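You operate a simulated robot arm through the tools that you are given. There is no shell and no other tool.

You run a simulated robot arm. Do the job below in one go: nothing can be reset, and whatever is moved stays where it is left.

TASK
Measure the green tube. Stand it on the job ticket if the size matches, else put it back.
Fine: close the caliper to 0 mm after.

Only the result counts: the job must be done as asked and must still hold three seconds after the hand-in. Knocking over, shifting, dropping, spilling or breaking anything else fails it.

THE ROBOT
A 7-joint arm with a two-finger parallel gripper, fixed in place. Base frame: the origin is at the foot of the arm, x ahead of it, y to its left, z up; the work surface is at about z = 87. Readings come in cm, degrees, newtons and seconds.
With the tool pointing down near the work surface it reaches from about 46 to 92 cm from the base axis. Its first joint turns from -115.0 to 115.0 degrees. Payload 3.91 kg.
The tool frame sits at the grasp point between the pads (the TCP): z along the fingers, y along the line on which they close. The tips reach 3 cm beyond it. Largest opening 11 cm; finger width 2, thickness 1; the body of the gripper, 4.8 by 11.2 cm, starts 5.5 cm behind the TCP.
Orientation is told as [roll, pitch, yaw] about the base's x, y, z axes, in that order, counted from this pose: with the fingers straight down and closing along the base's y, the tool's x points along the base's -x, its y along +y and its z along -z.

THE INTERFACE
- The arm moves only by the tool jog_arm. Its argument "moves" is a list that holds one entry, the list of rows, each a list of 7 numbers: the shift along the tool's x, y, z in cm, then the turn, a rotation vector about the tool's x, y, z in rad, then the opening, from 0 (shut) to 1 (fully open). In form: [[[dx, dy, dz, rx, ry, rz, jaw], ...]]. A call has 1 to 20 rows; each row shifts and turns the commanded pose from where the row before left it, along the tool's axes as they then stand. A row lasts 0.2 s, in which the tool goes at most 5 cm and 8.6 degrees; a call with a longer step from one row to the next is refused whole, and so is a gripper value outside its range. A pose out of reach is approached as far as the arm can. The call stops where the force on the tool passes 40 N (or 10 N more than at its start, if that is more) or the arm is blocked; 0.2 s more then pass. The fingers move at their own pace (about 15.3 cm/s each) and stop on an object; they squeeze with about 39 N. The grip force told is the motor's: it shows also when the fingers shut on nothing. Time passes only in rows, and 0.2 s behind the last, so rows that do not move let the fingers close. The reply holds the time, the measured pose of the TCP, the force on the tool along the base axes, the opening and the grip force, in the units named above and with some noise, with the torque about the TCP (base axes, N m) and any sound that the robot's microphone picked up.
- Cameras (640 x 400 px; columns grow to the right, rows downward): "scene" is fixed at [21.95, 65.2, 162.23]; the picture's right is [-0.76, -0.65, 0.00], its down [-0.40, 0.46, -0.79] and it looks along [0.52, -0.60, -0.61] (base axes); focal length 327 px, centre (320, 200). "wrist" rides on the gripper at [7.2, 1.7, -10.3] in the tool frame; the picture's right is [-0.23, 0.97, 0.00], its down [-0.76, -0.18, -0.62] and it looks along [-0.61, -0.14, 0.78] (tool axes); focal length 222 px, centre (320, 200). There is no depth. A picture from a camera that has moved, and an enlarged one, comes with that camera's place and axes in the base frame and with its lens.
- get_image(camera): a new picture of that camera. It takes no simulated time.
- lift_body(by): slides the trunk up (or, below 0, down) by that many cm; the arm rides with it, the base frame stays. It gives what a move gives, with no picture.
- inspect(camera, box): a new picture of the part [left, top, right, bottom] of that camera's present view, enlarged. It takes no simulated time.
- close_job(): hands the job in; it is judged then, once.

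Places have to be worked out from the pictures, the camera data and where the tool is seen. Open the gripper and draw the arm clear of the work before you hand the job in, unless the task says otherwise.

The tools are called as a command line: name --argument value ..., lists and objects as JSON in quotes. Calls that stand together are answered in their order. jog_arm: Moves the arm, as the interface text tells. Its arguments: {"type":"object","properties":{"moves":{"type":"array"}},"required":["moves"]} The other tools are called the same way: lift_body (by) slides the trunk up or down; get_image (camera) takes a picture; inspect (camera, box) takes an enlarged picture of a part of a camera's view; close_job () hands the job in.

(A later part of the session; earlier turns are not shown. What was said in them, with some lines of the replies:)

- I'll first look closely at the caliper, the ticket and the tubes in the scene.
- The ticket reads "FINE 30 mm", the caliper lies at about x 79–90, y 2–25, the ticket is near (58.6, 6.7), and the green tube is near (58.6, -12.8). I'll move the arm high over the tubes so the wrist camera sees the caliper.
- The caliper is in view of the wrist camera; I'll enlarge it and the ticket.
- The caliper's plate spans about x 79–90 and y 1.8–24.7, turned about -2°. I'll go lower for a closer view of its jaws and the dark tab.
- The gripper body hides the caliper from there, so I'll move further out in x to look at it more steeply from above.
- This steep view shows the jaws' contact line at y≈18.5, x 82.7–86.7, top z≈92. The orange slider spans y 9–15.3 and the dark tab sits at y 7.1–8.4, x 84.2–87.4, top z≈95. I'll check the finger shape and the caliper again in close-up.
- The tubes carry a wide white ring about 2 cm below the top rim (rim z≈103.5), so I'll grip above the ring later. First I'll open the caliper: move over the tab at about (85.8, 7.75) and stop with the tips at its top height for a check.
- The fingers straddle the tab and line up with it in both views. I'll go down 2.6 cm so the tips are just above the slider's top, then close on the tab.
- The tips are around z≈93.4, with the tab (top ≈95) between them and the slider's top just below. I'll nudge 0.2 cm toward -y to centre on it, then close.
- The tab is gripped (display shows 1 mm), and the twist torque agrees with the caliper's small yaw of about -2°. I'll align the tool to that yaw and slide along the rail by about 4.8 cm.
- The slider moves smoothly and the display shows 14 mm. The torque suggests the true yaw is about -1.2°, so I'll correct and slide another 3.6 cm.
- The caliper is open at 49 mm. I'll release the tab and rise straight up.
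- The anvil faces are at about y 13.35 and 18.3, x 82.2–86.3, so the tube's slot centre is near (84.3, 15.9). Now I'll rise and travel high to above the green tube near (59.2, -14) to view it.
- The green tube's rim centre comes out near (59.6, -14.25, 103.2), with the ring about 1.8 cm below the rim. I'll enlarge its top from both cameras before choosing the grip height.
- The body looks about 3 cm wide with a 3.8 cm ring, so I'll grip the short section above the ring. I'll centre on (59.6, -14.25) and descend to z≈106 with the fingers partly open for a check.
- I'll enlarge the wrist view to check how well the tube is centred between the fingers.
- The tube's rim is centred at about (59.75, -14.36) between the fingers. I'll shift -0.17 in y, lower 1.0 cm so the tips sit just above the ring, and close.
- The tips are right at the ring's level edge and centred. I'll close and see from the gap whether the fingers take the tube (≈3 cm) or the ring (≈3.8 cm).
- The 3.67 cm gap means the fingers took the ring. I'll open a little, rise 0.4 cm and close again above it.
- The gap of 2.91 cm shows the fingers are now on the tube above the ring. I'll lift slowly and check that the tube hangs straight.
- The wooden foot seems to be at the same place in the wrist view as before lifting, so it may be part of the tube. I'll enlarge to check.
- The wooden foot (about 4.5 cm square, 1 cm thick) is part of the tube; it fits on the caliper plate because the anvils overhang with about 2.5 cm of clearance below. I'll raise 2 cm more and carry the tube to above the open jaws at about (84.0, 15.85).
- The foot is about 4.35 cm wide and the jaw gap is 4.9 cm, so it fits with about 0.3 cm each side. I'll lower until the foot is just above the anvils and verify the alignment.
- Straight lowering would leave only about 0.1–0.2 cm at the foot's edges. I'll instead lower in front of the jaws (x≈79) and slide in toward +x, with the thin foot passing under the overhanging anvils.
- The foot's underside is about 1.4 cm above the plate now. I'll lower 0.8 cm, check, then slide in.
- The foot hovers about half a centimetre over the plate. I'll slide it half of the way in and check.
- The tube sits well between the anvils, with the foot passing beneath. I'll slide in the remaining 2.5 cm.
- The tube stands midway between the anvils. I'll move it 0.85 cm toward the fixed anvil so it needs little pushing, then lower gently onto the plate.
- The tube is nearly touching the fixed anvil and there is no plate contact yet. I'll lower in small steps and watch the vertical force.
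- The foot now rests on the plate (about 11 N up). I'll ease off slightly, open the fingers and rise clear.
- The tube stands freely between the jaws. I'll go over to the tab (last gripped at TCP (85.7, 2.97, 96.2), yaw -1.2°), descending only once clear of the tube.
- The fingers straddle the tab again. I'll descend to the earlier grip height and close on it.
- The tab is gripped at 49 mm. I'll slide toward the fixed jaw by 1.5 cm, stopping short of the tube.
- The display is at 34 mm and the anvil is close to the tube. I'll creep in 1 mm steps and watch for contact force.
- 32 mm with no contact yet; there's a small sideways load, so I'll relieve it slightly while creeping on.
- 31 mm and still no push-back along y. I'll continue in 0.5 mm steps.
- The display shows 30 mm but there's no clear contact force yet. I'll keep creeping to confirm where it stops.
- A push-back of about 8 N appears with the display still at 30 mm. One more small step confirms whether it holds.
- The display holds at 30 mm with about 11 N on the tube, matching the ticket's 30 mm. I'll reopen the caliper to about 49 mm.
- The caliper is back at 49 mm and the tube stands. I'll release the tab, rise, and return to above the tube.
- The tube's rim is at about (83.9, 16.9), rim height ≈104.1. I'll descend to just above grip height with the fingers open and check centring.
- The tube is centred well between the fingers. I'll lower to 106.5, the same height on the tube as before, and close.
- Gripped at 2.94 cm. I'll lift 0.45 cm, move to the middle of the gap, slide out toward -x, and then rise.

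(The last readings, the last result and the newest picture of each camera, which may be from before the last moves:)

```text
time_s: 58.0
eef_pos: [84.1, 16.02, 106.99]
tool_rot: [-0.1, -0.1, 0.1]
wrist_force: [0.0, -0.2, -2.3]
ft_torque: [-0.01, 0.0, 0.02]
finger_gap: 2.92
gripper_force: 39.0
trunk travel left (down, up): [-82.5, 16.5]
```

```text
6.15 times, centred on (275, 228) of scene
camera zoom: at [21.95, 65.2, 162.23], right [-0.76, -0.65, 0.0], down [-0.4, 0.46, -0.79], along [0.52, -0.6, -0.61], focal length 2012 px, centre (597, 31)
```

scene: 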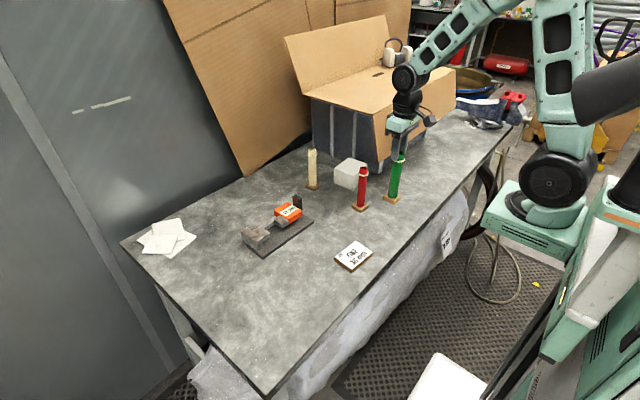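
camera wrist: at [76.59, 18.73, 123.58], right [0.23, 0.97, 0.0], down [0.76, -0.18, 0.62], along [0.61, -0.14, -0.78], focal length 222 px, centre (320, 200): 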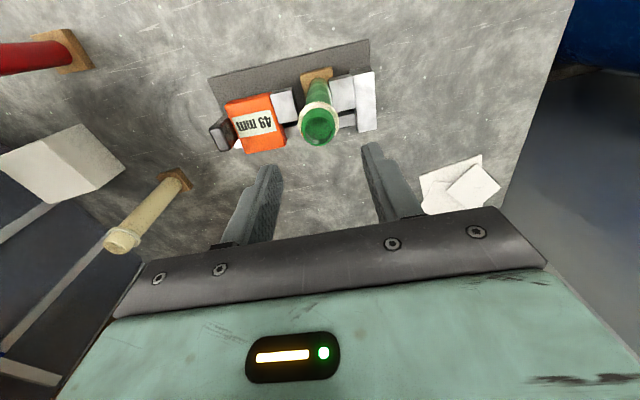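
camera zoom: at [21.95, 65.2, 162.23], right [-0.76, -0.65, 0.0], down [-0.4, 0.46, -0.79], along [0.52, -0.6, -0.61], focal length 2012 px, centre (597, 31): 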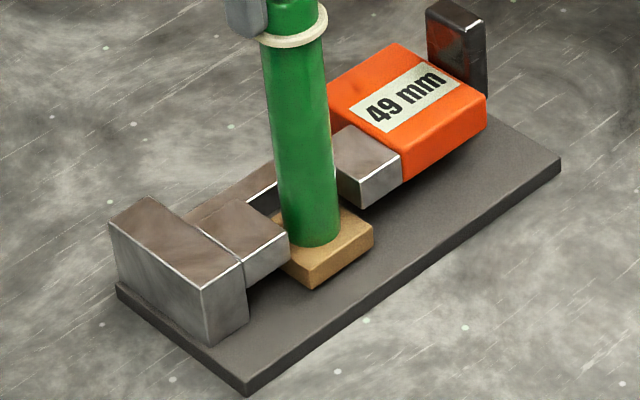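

The tube hangs mid-gap, foot just off the plate. I'll slide it out toward -x and then rise to a safe height.

jog_arm --moves '[[[0.4, 0, 0, 0, 0, 0, 0], [0.6, 0, 0, 0, 0, 0, 0], [0.7, 0, 0, 0, 0, 0, 0], [0.7, 0, 0, 0, 0, 0, 0], [0.7, 0, 0, 0, 0, 0, 0], [0.7, 0, 0, 0, 0, 0, 0], [0.7, 0, 0, 0, 0, 0, 0], [0.6, 0, 0, 0, 0, 0, 0], [0.4, 0, 0, 0, 0, 0, 0], [0, 0, -0.5, 0, 0, 0, 0], [0, 0, -1, 0, 0, 0, 0], [0, 0, -1.5, 0, 0, 0, 0], [0, 0, -1.5, 0, 0, 0, 0], [0, 0, -1, 0, 0, 0, 0], [0, 0, 0, 0, 0, 0, 0]]]'

get_image --camera "wrist"

inspect --camera "scene" --box '[235, 160, 385, 280]'

inspect --camera "scene" --box '[330, 235, 380, 275]'

```text
time_s: 61.2
eef_pos: [78.44, 16.0, 112.43]
tool_rot: [-0.1, -0.1, -0.1]
wrist_force: [0.1, 0.8, -1.8]
ft_torque: [-0.02, -0.04, 0.01]
finger_gap: 2.94
gripper_force: 38.3
trunk travel left (down, up): [-82.5, 16.5]
```

```text
taken
camera wrist: at [71.35, 17.74, 122.81], right [0.23, 0.97, 0.0], down [0.76, -0.18, 0.62], along [0.61, -0.14, -0.78], focal length 222 px, centre (320, 200)
```

wrist: 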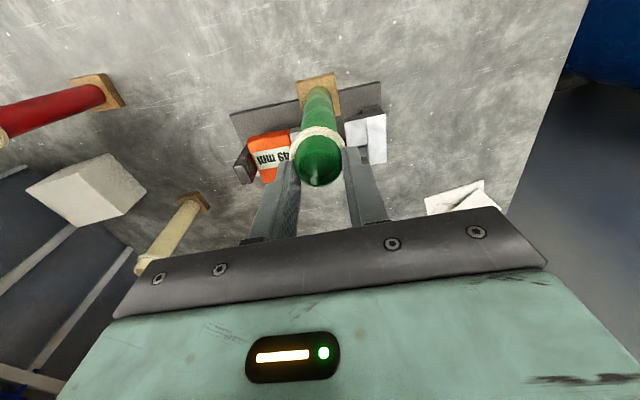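

```text
3.33 times, centred on (310, 220) of scene
camera zoom: at [21.95, 65.2, 162.23], right [-0.76, -0.65, 0.0], down [-0.4, 0.46, -0.79], along [0.52, -0.6, -0.61], focal length 1090 px, centre (353, 133)
```

zoom: 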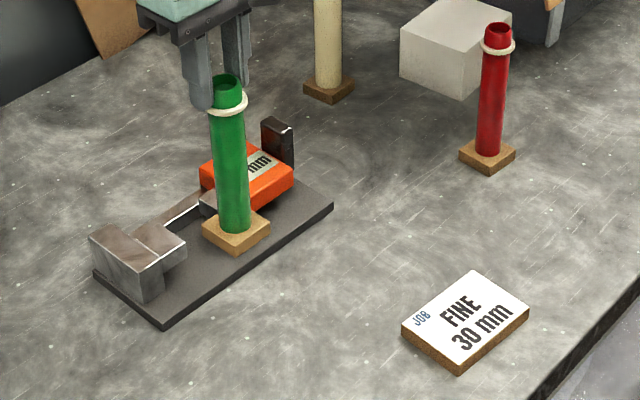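

```text
10.00 times, centred on (355, 255) of scene
camera zoom: at [21.95, 65.2, 162.23], right [-0.76, -0.65, 0.0], down [-0.4, 0.46, -0.79], along [0.52, -0.6, -0.61], focal length 3270 px, centre (-30, -350)
```

zoom: 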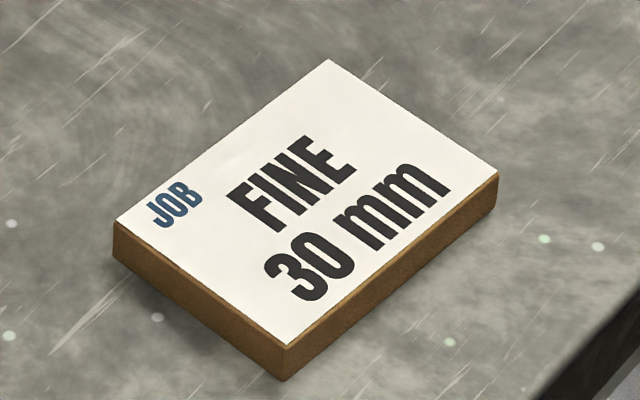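

The tube is clear of the caliper. The ticket's centre works out from both cameras at about (59.1, 6.1), top z≈88.3, size about 9.8 × 6.9 cm. I'll carry the tube there at height.

jog_arm --moves '[[[0, 0, -1, 0, 0, 0, 0], [0.94, -0.48, 0, 0, 0, 0, 0], [1.65, -0.845, 0, 0, 0, 0, 0], [2.354, -1.207, 0, 0, 0, 0, 0], [2.354, -1.207, 0, 0, 0, 0, 0], [2.354, -1.207, 0, 0, 0, 0, 0], [2.354, -1.207, 0, 0, 0, 0, 0], [2.354, -1.207, 0, 0, 0, 0, 0], [2.354, -1.207, 0, 0, 0, 0, 0], [1.65, -0.845, 0, 0, 0, 0, 0], [0.94, -0.48, 0, 0, 0, 0, 0], [0, 0, 0, 0, 0, 0, 0], [0, 0, 0, 0, 0, 0, 0]]]'

get_image --camera "wrist"

inspect --camera "wrist" --box '[230, 30, 410, 180]'

inspect --camera "scene" --box '[310, 170, 400, 280]'

```text
time_s: 64.0
eef_pos: [59.29, 6.12, 113.51]
tool_rot: [-0.1, 0.0, 0.1]
wrist_force: [-0.9, -0.3, -1.8]
ft_torque: [-0.02, -0.01, -0.03]
finger_gap: 2.92
gripper_force: 38.6
trunk travel left (down, up): [-82.5, 16.5]
```

```text
taken
camera wrist: at [52.06, 7.86, 123.87], right [0.23, 0.97, 0.0], down [0.76, -0.18, 0.62], along [0.61, -0.14, -0.78], focal length 222 px, centre (320, 200)
```

wrist: 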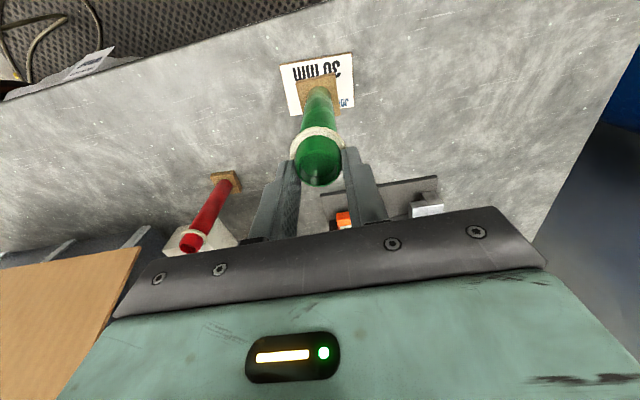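

```text
2.67 times, centred on (320, 105) of wrist
camera zoom: at [52.06, 7.86, 123.87], right [0.23, 0.97, 0.0], down [0.76, -0.18, 0.62], along [0.61, -0.14, -0.78], focal length 592 px, centre (320, 453)
```

zoom: 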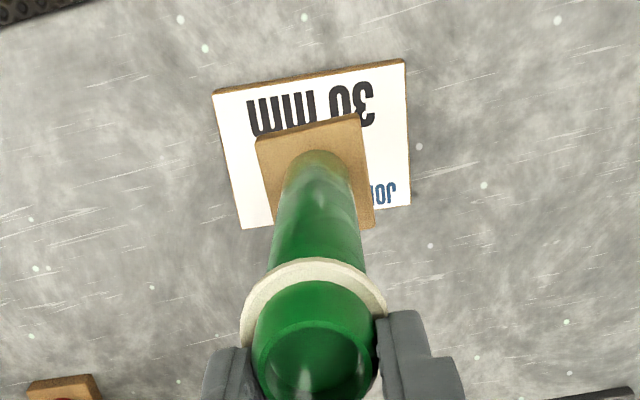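

```text
3.64 times, centred on (355, 225) of scene
camera zoom: at [21.95, 65.2, 162.23], right [-0.76, -0.65, 0.0], down [-0.4, 0.46, -0.79], along [0.52, -0.6, -0.61], focal length 1189 px, centre (193, 109)
```

zoom: 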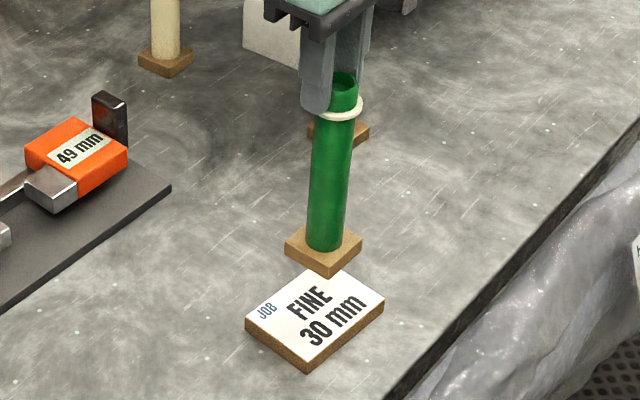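

The ticket's centre from this view is (59.3, 6.0), so I'll shift -0.15 in y and lower the tube to just above the ticket.

jog_arm --moves '[[[0, -0.15, 1, 0, 0, 0, 0], [0, 0, 1.5, 0, 0, 0, 0], [0, 0, 1.5, 0, 0, 0, 0], [0, 0, 1.2, 0, 0, 0, 0], [0, 0, 0.6, 0, 0, 0, 0], [0, 0, 0.2, 0, 0, 0, 0], [0, 0, 0, 0, 0, 0, 0]]]'

inspect --camera "scene" --box '[320, 200, 390, 280]'

inspect --camera "wrist" --box '[230, 30, 410, 180]'

```text
time_s: 65.6
eef_pos: [59.07, 6.02, 107.35]
tool_rot: [-0.1, 0.0, 0.0]
wrist_force: [0.8, -0.4, -1.2]
ft_torque: [-0.01, -0.04, 0.01]
finger_gap: 2.91
gripper_force: 39.0
trunk travel left (down, up): [-82.5, 16.5]
```

```text
5.00 times, centred on (355, 240) of scene
camera zoom: at [21.95, 65.2, 162.23], right [-0.76, -0.65, 0.0], down [-0.4, 0.46, -0.79], along [0.52, -0.6, -0.61], focal length 1635 px, centre (145, 0)
```

zoom: 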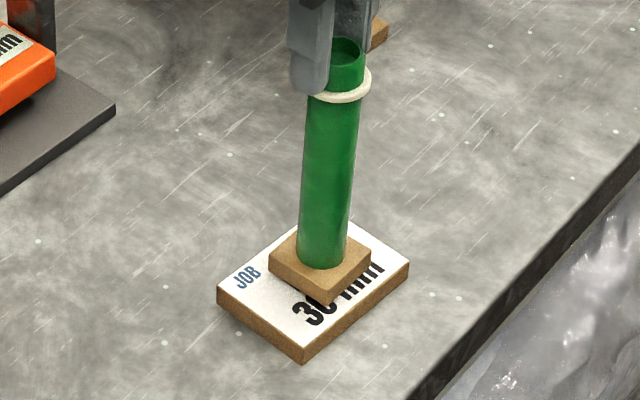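

```text
2.67 times, centred on (320, 105) of wrist
camera zoom: at [52.05, 7.68, 117.82], right [0.23, 0.97, 0.0], down [0.76, -0.18, 0.62], along [0.61, -0.14, -0.78], focal length 592 px, centre (320, 453)
```

zoom: 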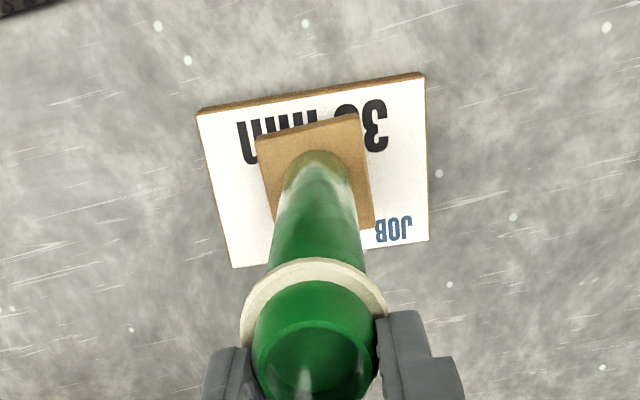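

The foot is well inside the ticket's outline, about half a centimetre above it. I'll lower in small steps to touch.

jog_arm --moves '[[[0, 0, 0.15, 0, 0, 0, 0], [0, 0, 0.15, 0, 0, 0, 0], [0, 0, 0.1, 0, 0, 0, 0], [0, 0, 0, 0, 0, 0, 0]]]'

```text
time_s: 66.6
eef_pos: [59.28, 5.95, 107.1]
tool_rot: [0.0, 0.0, 0.0]
wrist_force: [0.1, 0.1, -2.7]
ft_torque: [0.0, 0.0, -0.01]
finger_gap: 2.92
gripper_force: 39.1
trunk travel left (down, up): [-82.5, 16.5]
```

No contact yet; I'll continue in 0.1 cm steps.

jog_arm --moves '[[[0, 0, 0.1, 0, 0, 0, 0], [0, 0, 0.1, 0, 0, 0, 0], [0, 0, 0, 0, 0, 0, 0]]]'

```text
time_s: 67.4
eef_pos: [59.24, 6.01, 106.93]
tool_rot: [0.1, 0.0, 0.1]
wrist_force: [0.2, -0.2, 2.9]
ft_torque: [0.06, 0.1, 0.01]
finger_gap: 2.88
gripper_force: 39.6
trunk travel left (down, up): [-82.5, 16.5]
```

The force turned upward by about 5 N, so the foot is on the ticket. I'll open the fingers gently and rise straight up.

jog_arm --moves '[[[0, 0, 0, 0, 0, 0, 0.25], [0, 0, 0, 0, 0, 0, 0.32], [0, 0, 0, 0, 0, 0, 0.4], [0, 0, 0, 0, 0, 0, 0.4], [0, 0, -0.5, 0, 0, 0, 0.4], [0, 0, -1.5, 0, 0, 0, 0.4], [0, 0, -2.5, 0, 0, 0, 0.4], [0, 0, -3, 0, 0, 0, 0.4], [0, 0, 0, 0, 0, 0, 0.4]]]'

get_image --camera "scene"

inspect --camera "scene" --box '[310, 165, 400, 280]'

inspect --camera "wrist" --box '[230, 30, 410, 180]'

```text
time_s: 69.4
eef_pos: [59.3, 6.05, 114.43]
tool_rot: [-0.1, 0.1, -0.1]
wrist_force: [-0.9, -1.0, -0.3]
ft_torque: [-0.02, 0.0, 0.02]
finger_gap: 4.4
gripper_force: 0.1
trunk travel left (down, up): [-82.5, 16.5]
```

```text
taken
```

scene: 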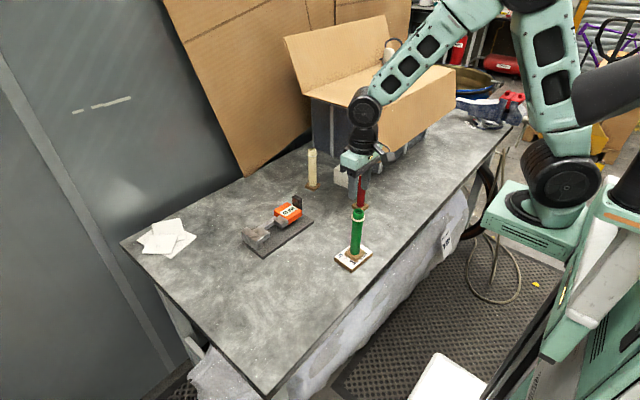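

```text
3.48 times, centred on (355, 222) of scene
camera zoom: at [21.95, 65.2, 162.23], right [-0.76, -0.65, 0.0], down [-0.4, 0.46, -0.79], along [0.52, -0.6, -0.61], focal length 1137 px, centre (198, 122)
```

zoom: 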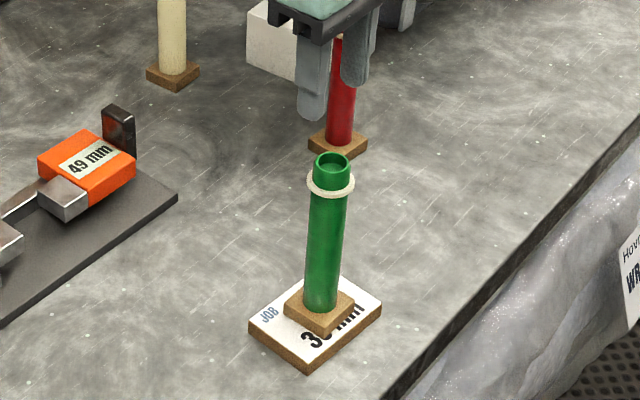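

```text
2.67 times, centred on (320, 105) of wrist
camera zoom: at [52.07, 7.74, 124.79], right [0.23, 0.97, 0.0], down [0.76, -0.18, 0.62], along [0.61, -0.14, -0.78], focal length 592 px, centre (320, 453)
```

zoom: 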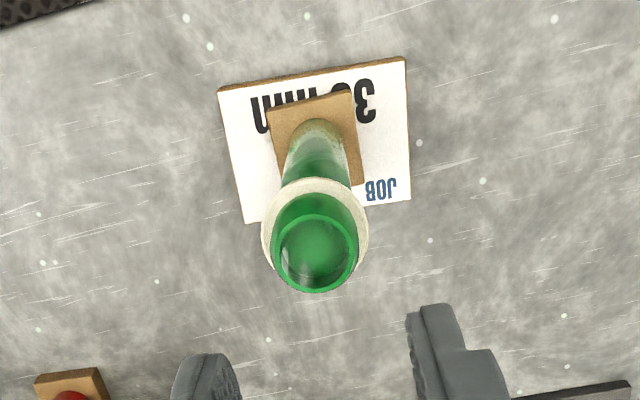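

The green tube stands upright on the ticket. Now I'll return to the caliper's tab at about (85.75, 3.0) to close it to 0.

jog_arm --moves '[[[-2, -0.2, 0, 0, 0, 0, 0.4], [-3.5, -0.4, 0, 0, 0, 0, 0.4], [-4, -0.48, 0, 0, 0, 0, 0.4], [-4, -0.48, 0, 0, 0, 0, 0.4], [-4, -0.48, 0, 0, 0, 0, 0.4], [-4, -0.48, 0, 0, 0, 0, 0.4], [-3.5, -0.4, 0, 0, 0, 0, 0.4], [-1.5, -0.2, 0, 0, 0, 0.026, 0.4], [0, 0, 4, 0, 0, 0, 0.4], [0, 0, 4, 0, 0, 0, 0.4], [0, 0, 4, 0, 0, 0, 0.4], [0, 0, 3, 0, 0, 0, 0.4], [0, 0, 0, 0, 0, 0, 0.4]]]'

get_image --camera "wrist"

inspect --camera "scene" --box '[235, 165, 325, 260]'

```text
time_s: 72.2
eef_pos: [85.83, 2.79, 99.36]
tool_rot: [0.0, 0.0, -1.6]
wrist_force: [0.5, -0.1, 0.1]
ft_torque: [0.0, -0.03, -0.03]
finger_gap: 4.42
gripper_force: 0.1
trunk travel left (down, up): [-82.5, 16.5]
```

```text
taken
camera wrist: at [78.73, 4.7, 109.7], right [0.25, 0.97, 0.0], down [0.76, -0.2, 0.62], along [0.6, -0.16, -0.78], focal length 222 px, centre (320, 200)
```

wrist: 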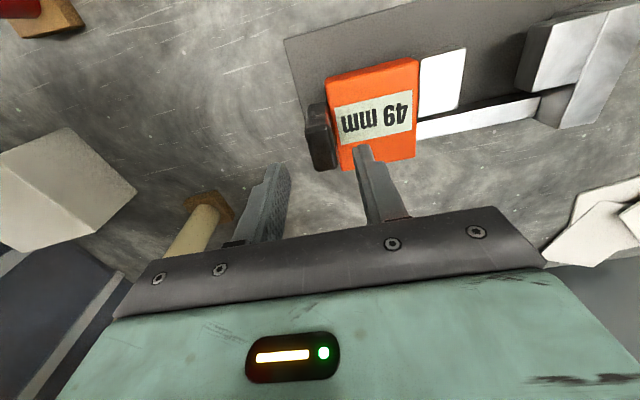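

```text
4.21 times, centred on (280, 212) of scene
camera zoom: at [21.95, 65.2, 162.23], right [-0.76, -0.65, 0.0], down [-0.4, 0.46, -0.79], along [0.52, -0.6, -0.61], focal length 1377 px, centre (488, 147)
```

zoom: 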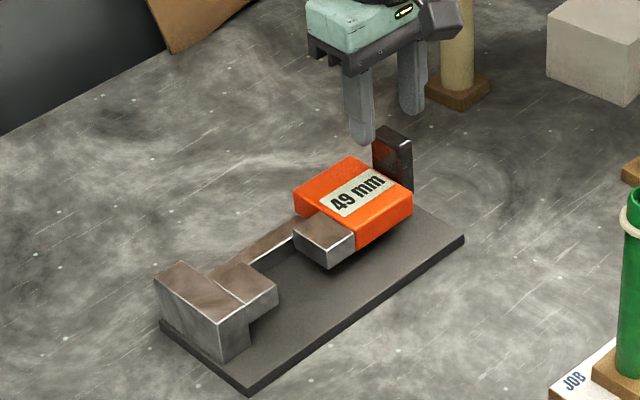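

The fingers line up with the tab as before. I'll lower, close on it, and slide toward zero by 4.4 cm first.

jog_arm --moves '[[[0, 0.15, 1.6, 0, 0, 0, 0.4], [0, 0, 1.5, 0, 0, 0, 0.4], [0, 0, 0, 0, 0, 0, 0.25], [0, 0, 0, 0, 0, 0, 0], [0, 0, 0, 0, 0, 0, 0], [0, 0, 0, 0, 0, 0, 0]]]'

inspect --camera "scene" --box '[235, 165, 325, 260]'

```text
time_s: 73.6
eef_pos: [85.84, 2.89, 96.33]
tool_rot: [-0.1, 0.0, -1.4]
wrist_force: [-1.4, 1.9, 1.4]
ft_torque: [0.23, -0.16, 0.04]
finger_gap: 1.8
gripper_force: 38.6
trunk travel left (down, up): [-82.5, 16.5]
```

```text
4.21 times, centred on (280, 212) of scene
camera zoom: at [21.95, 65.2, 162.23], right [-0.76, -0.65, 0.0], down [-0.4, 0.46, -0.79], along [0.52, -0.6, -0.61], focal length 1377 px, centre (488, 147)
```

zoom: 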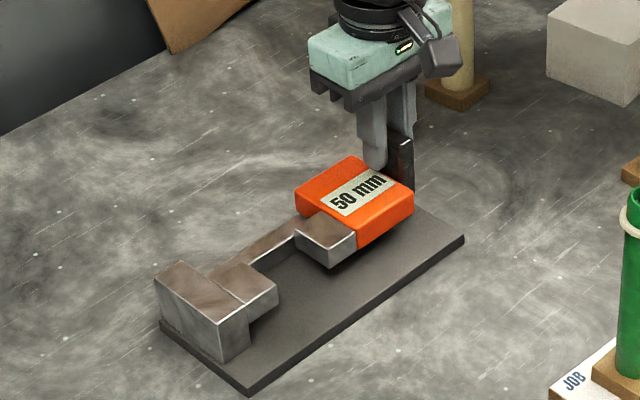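

The tab is gripped (display 50 mm). I'll slide it toward the fixed jaw by 4.5 cm.

jog_arm --moves '[[[0.005, 0.25, 0, 0, 0, 0, 0], [0.005, 0.4, 0, 0, 0, 0, 0], [0.005, 0.4, 0, 0, 0, 0, 0], [0.005, 0.4, 0, 0, 0, 0, 0], [0.005, 0.4, 0, 0, 0, 0, 0], [0.005, 0.4, 0, 0, 0, 0, 0], [0.005, 0.4, 0, 0, 0, 0, 0], [0.005, 0.4, 0, 0, 0, 0, 0], [0.005, 0.4, 0, 0, 0, 0, 0], [0.005, 0.4, 0, 0, 0, 0, 0], [0.005, 0.4, 0, 0, 0, 0, 0], [0, 0.2, 0, 0, 0, 0, 0], [0, 0, 0, 0, 0, 0, 0]]]'

inspect --camera "scene" --box '[245, 195, 315, 250]'

```text
time_s: 76.4
eef_pos: [85.84, 7.53, 96.3]
tool_rot: [0.0, 0.0, -1.6]
wrist_force: [11.6, -1.2, 1.1]
ft_torque: [0.11, -0.42, -0.82]
finger_gap: 1.79
gripper_force: 38.6
trunk travel left (down, up): [-82.5, 16.5]
```

```text
7.27 times, centred on (280, 222) of scene
camera zoom: at [21.95, 65.2, 162.23], right [-0.76, -0.65, 0.0], down [-0.4, 0.46, -0.79], along [0.52, -0.6, -0.61], focal length 2378 px, centre (611, 36)
```

zoom: 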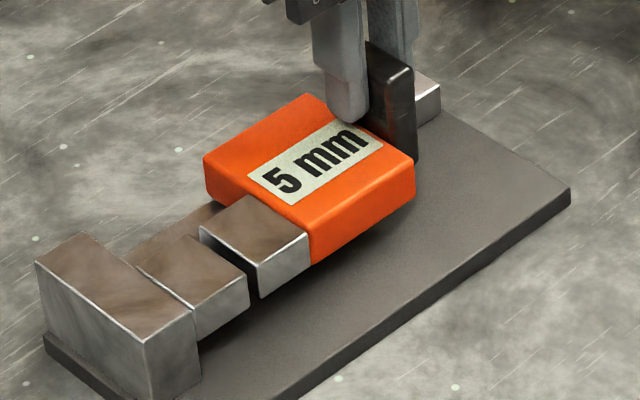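

The display is at 5 mm with a sideways load of 11.6 N in x; I'll relieve it by shifting about 0.09 cm to +x while closing the next 4 mm.

jog_arm --moves '[[[-0.05, 0, 0, 0, 0, 0, 0], [-0.05, 0.1, 0, 0, 0, 0, 0], [-0.005, 0.1, 0, 0, 0, 0, 0], [0, 0.1, 0, 0, 0, 0, 0], [0, 0.1, 0, 0, 0, 0, 0], [0, 0, 0, 0, 0, 0, 0]]]'

inspect --camera "scene" --box '[245, 195, 315, 250]'

```text
time_s: 77.8
eef_pos: [85.84, 7.85, 96.31]
tool_rot: [-0.1, 0.1, -1.6]
wrist_force: [1.6, -1.2, 2.9]
ft_torque: [0.09, -0.05, -0.66]
finger_gap: 1.78
gripper_force: 39.4
trunk travel left (down, up): [-82.5, 16.5]
```

```text
7.27 times, centred on (280, 222) of scene
camera zoom: at [21.95, 65.2, 162.23], right [-0.76, -0.65, 0.0], down [-0.4, 0.46, -0.79], along [0.52, -0.6, -0.61], focal length 2378 px, centre (611, 36)
```

zoom: 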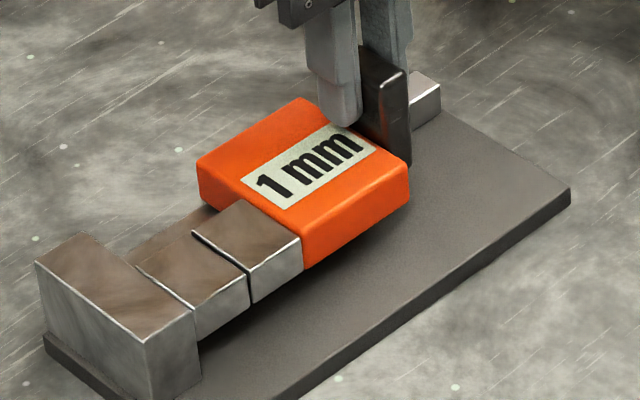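

The load is gone and the display reads 1 mm. I'll creep the last millimetre in small steps.

jog_arm --moves '[[[0, 0.05, 0, 0, 0, 0, 0], [0, 0.05, 0, 0, 0, 0, 0], [0, 0.04, 0, 0, 0, 0, 0], [0, 0, 0, 0, 0, 0, 0]]]'

inspect --camera "scene" --box '[245, 195, 315, 250]'

```text
time_s: 78.8
eef_pos: [85.8, 7.91, 96.15]
tool_rot: [-0.1, 0.1, -1.5]
wrist_force: [-3.2, -2.9, 2.3]
ft_torque: [0.21, 0.53, -0.69]
finger_gap: 1.77
gripper_force: 38.7
trunk travel left (down, up): [-82.5, 16.5]
```

```text
7.27 times, centred on (280, 222) of scene
camera zoom: at [21.95, 65.2, 162.23], right [-0.76, -0.65, 0.0], down [-0.4, 0.46, -0.79], along [0.52, -0.6, -0.61], focal length 2378 px, centre (611, 36)
```

zoom: 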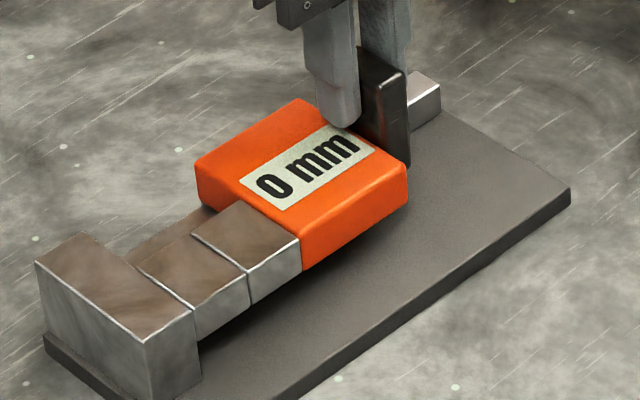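

The display shows 0 mm; I'll push slightly more to be sure the jaws are firmly shut.

jog_arm --moves '[[[0, 0.05, 0, 0, 0, 0, 0], [0, 0.03, 0, 0, 0, 0, 0], [0, 0, 0, 0, 0, 0, 0]]]'

inspect --camera "scene" --box '[245, 195, 315, 250]'

```text
time_s: 79.6
eef_pos: [85.84, 7.98, 96.36]
tool_rot: [-0.1, 0.0, -1.6]
wrist_force: [-2.3, -6.8, 2.7]
ft_torque: [0.21, 1.11, -0.27]
finger_gap: 1.81
gripper_force: 39.5
trunk travel left (down, up): [-82.5, 16.5]
```

```text
7.27 times, centred on (280, 222) of scene
camera zoom: at [21.95, 65.2, 162.23], right [-0.76, -0.65, 0.0], down [-0.4, 0.46, -0.79], along [0.52, -0.6, -0.61], focal length 2378 px, centre (611, 36)
```

zoom: 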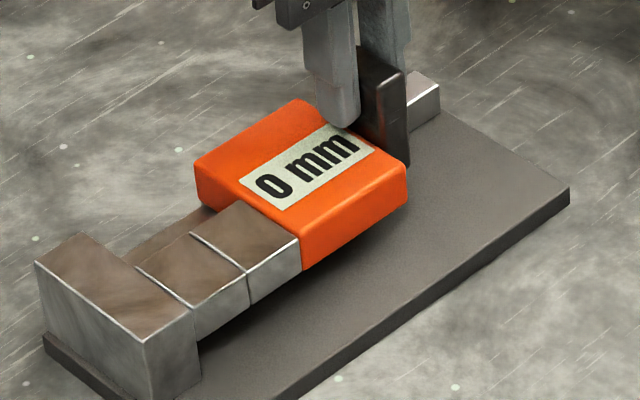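

The jaws are shut with about 7 N. I'll release the tab, rise straight up, and check the display.

jog_arm --moves '[[[0, 0, 0, 0, 0, 0, 0.2], [0, 0, 0, 0, 0, 0, 0.3], [0, 0, 0, 0, 0, 0, 0.4], [0, 0, 0, 0, 0, 0, 0.4], [0, 0, -1, 0, 0, 0, 0.4], [0, 0, -3, 0, 0, 0, 0.4], [0, 0, -4, 0, 0, 0, 0.4], [0, 0, -4, 0, 0, 0, 0.4], [0, 0, -4, 0, 0, 0, 0.4], [0, 0, -3, 0, 0, -0.026, 0.4], [0, 0, 0, 0, 0, 0, 0.4]]]'

get_image --camera "scene"

inspect --camera "scene" --box '[245, 195, 315, 250]'

inspect --camera "scene" --box '[300, 140, 420, 280]'

```text
time_s: 82.0
eef_pos: [85.84, 8.13, 115.3]
tool_rot: [-0.1, 0.0, 0.0]
wrist_force: [0.4, -0.5, 0.3]
ft_torque: [-0.03, 0.0, 0.01]
finger_gap: 4.38
gripper_force: 0.0
trunk travel left (down, up): [-82.5, 16.5]
```

```text
taken
```

scene: 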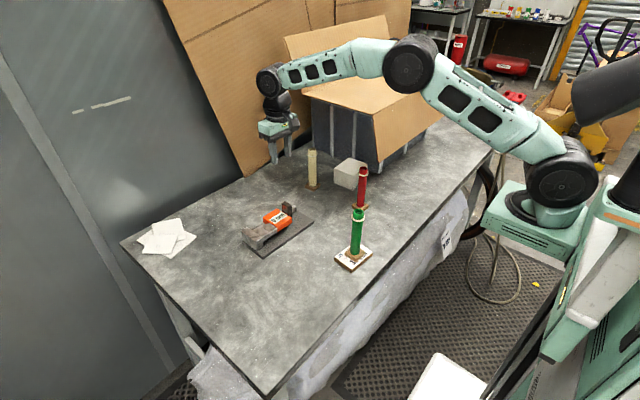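

```text
7.27 times, centred on (280, 222) of scene
camera zoom: at [21.95, 65.2, 162.23], right [-0.76, -0.65, 0.0], down [-0.4, 0.46, -0.79], along [0.52, -0.6, -0.61], focal length 2378 px, centre (611, 36)
```

zoom: 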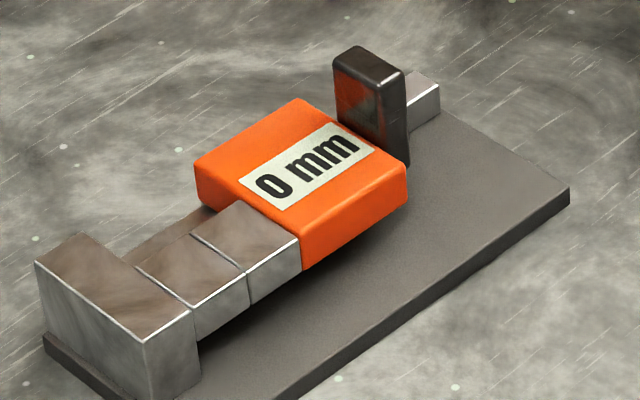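

```text
2.86 times, centred on (360, 210) of scene
camera zoom: at [21.95, 65.2, 162.23], right [-0.76, -0.65, 0.0], down [-0.4, 0.46, -0.79], along [0.52, -0.6, -0.61], focal length 934 px, centre (206, 171)
```

zoom: 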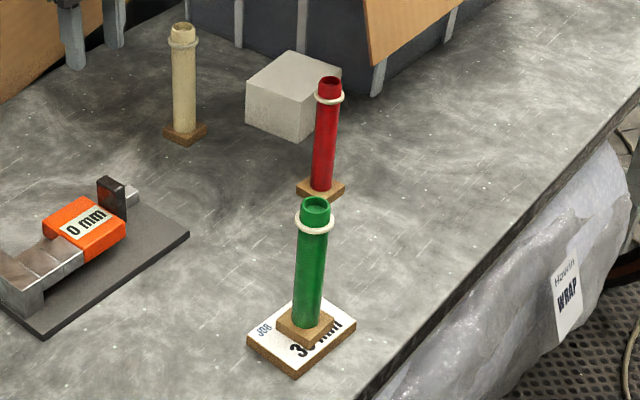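

The caliper reads 0 mm, the tube stands on the ticket and nothing else has moved. I'll open the gripper fully and draw the arm up and away before handing in.

jog_arm --moves '[[[0, 0, -3, 0, 0, 0, 0.6], [0, 0, -4, 0, 0, 0, 0.8], [0.5, 1.5, -4, 0, 0, 0, 1], [1, 3, -3, 0, 0, 0, 1], [1, 3, 0, 0, 0, 0, 1], [1, 3, 0, 0, 0, 0, 1], [1, 3, 0, 0, 0, 0, 1], [0, 0, 0, 0, 0, 0, 1], [0, 0, 0, 0, 0, 0, 1]]]'

get_image --camera "scene"

inspect --camera "scene" --box '[220, 140, 420, 280]'

```text
time_s: 84.0
eef_pos: [81.27, 21.58, 129.19]
tool_rot: [0.0, 0.0, 0.0]
wrist_force: [1.1, -0.5, -0.1]
ft_torque: [0.0, 0.01, 0.02]
finger_gap: 10.99
gripper_force: 0.1
trunk travel left (down, up): [-82.5, 16.5]
```

```text
taken
```

scene: 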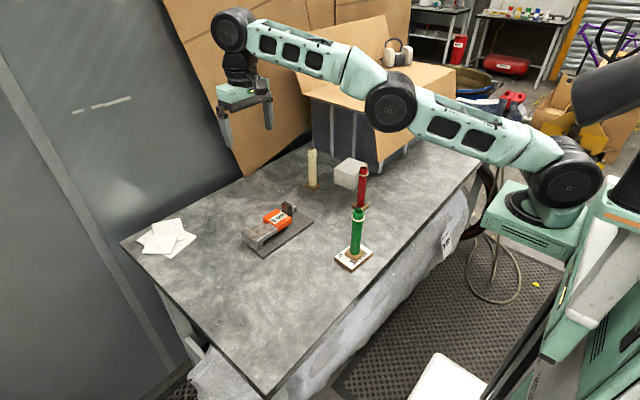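

```text
2.86 times, centred on (320, 210) of scene
camera zoom: at [21.95, 65.2, 162.23], right [-0.76, -0.65, 0.0], down [-0.4, 0.46, -0.79], along [0.52, -0.6, -0.61], focal length 934 px, centre (320, 171)
```

zoom: 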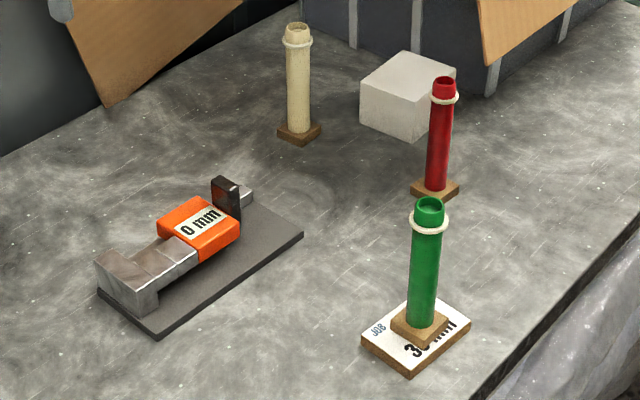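

The arm is clear and open, the green tube (measured at 30 mm) stands on its 30 mm ticket, the caliper reads 0 mm, and everything else is in place. I'll hand the job in.

close_job

```text
The job is handed in.
```

The green tube measured 30 mm on the caliper, which matches the "FINE 30 mm" job ticket. It now stands upright on the ticket.

The caliper is closed again and reads 0 mm. The arm is drawn up and clear with the gripper open. In the last camera view the red and cream tubes, the white block and the caliper looked undisturbed.

The job is handed in; the reply only confirmed that, without saying whether it passed.
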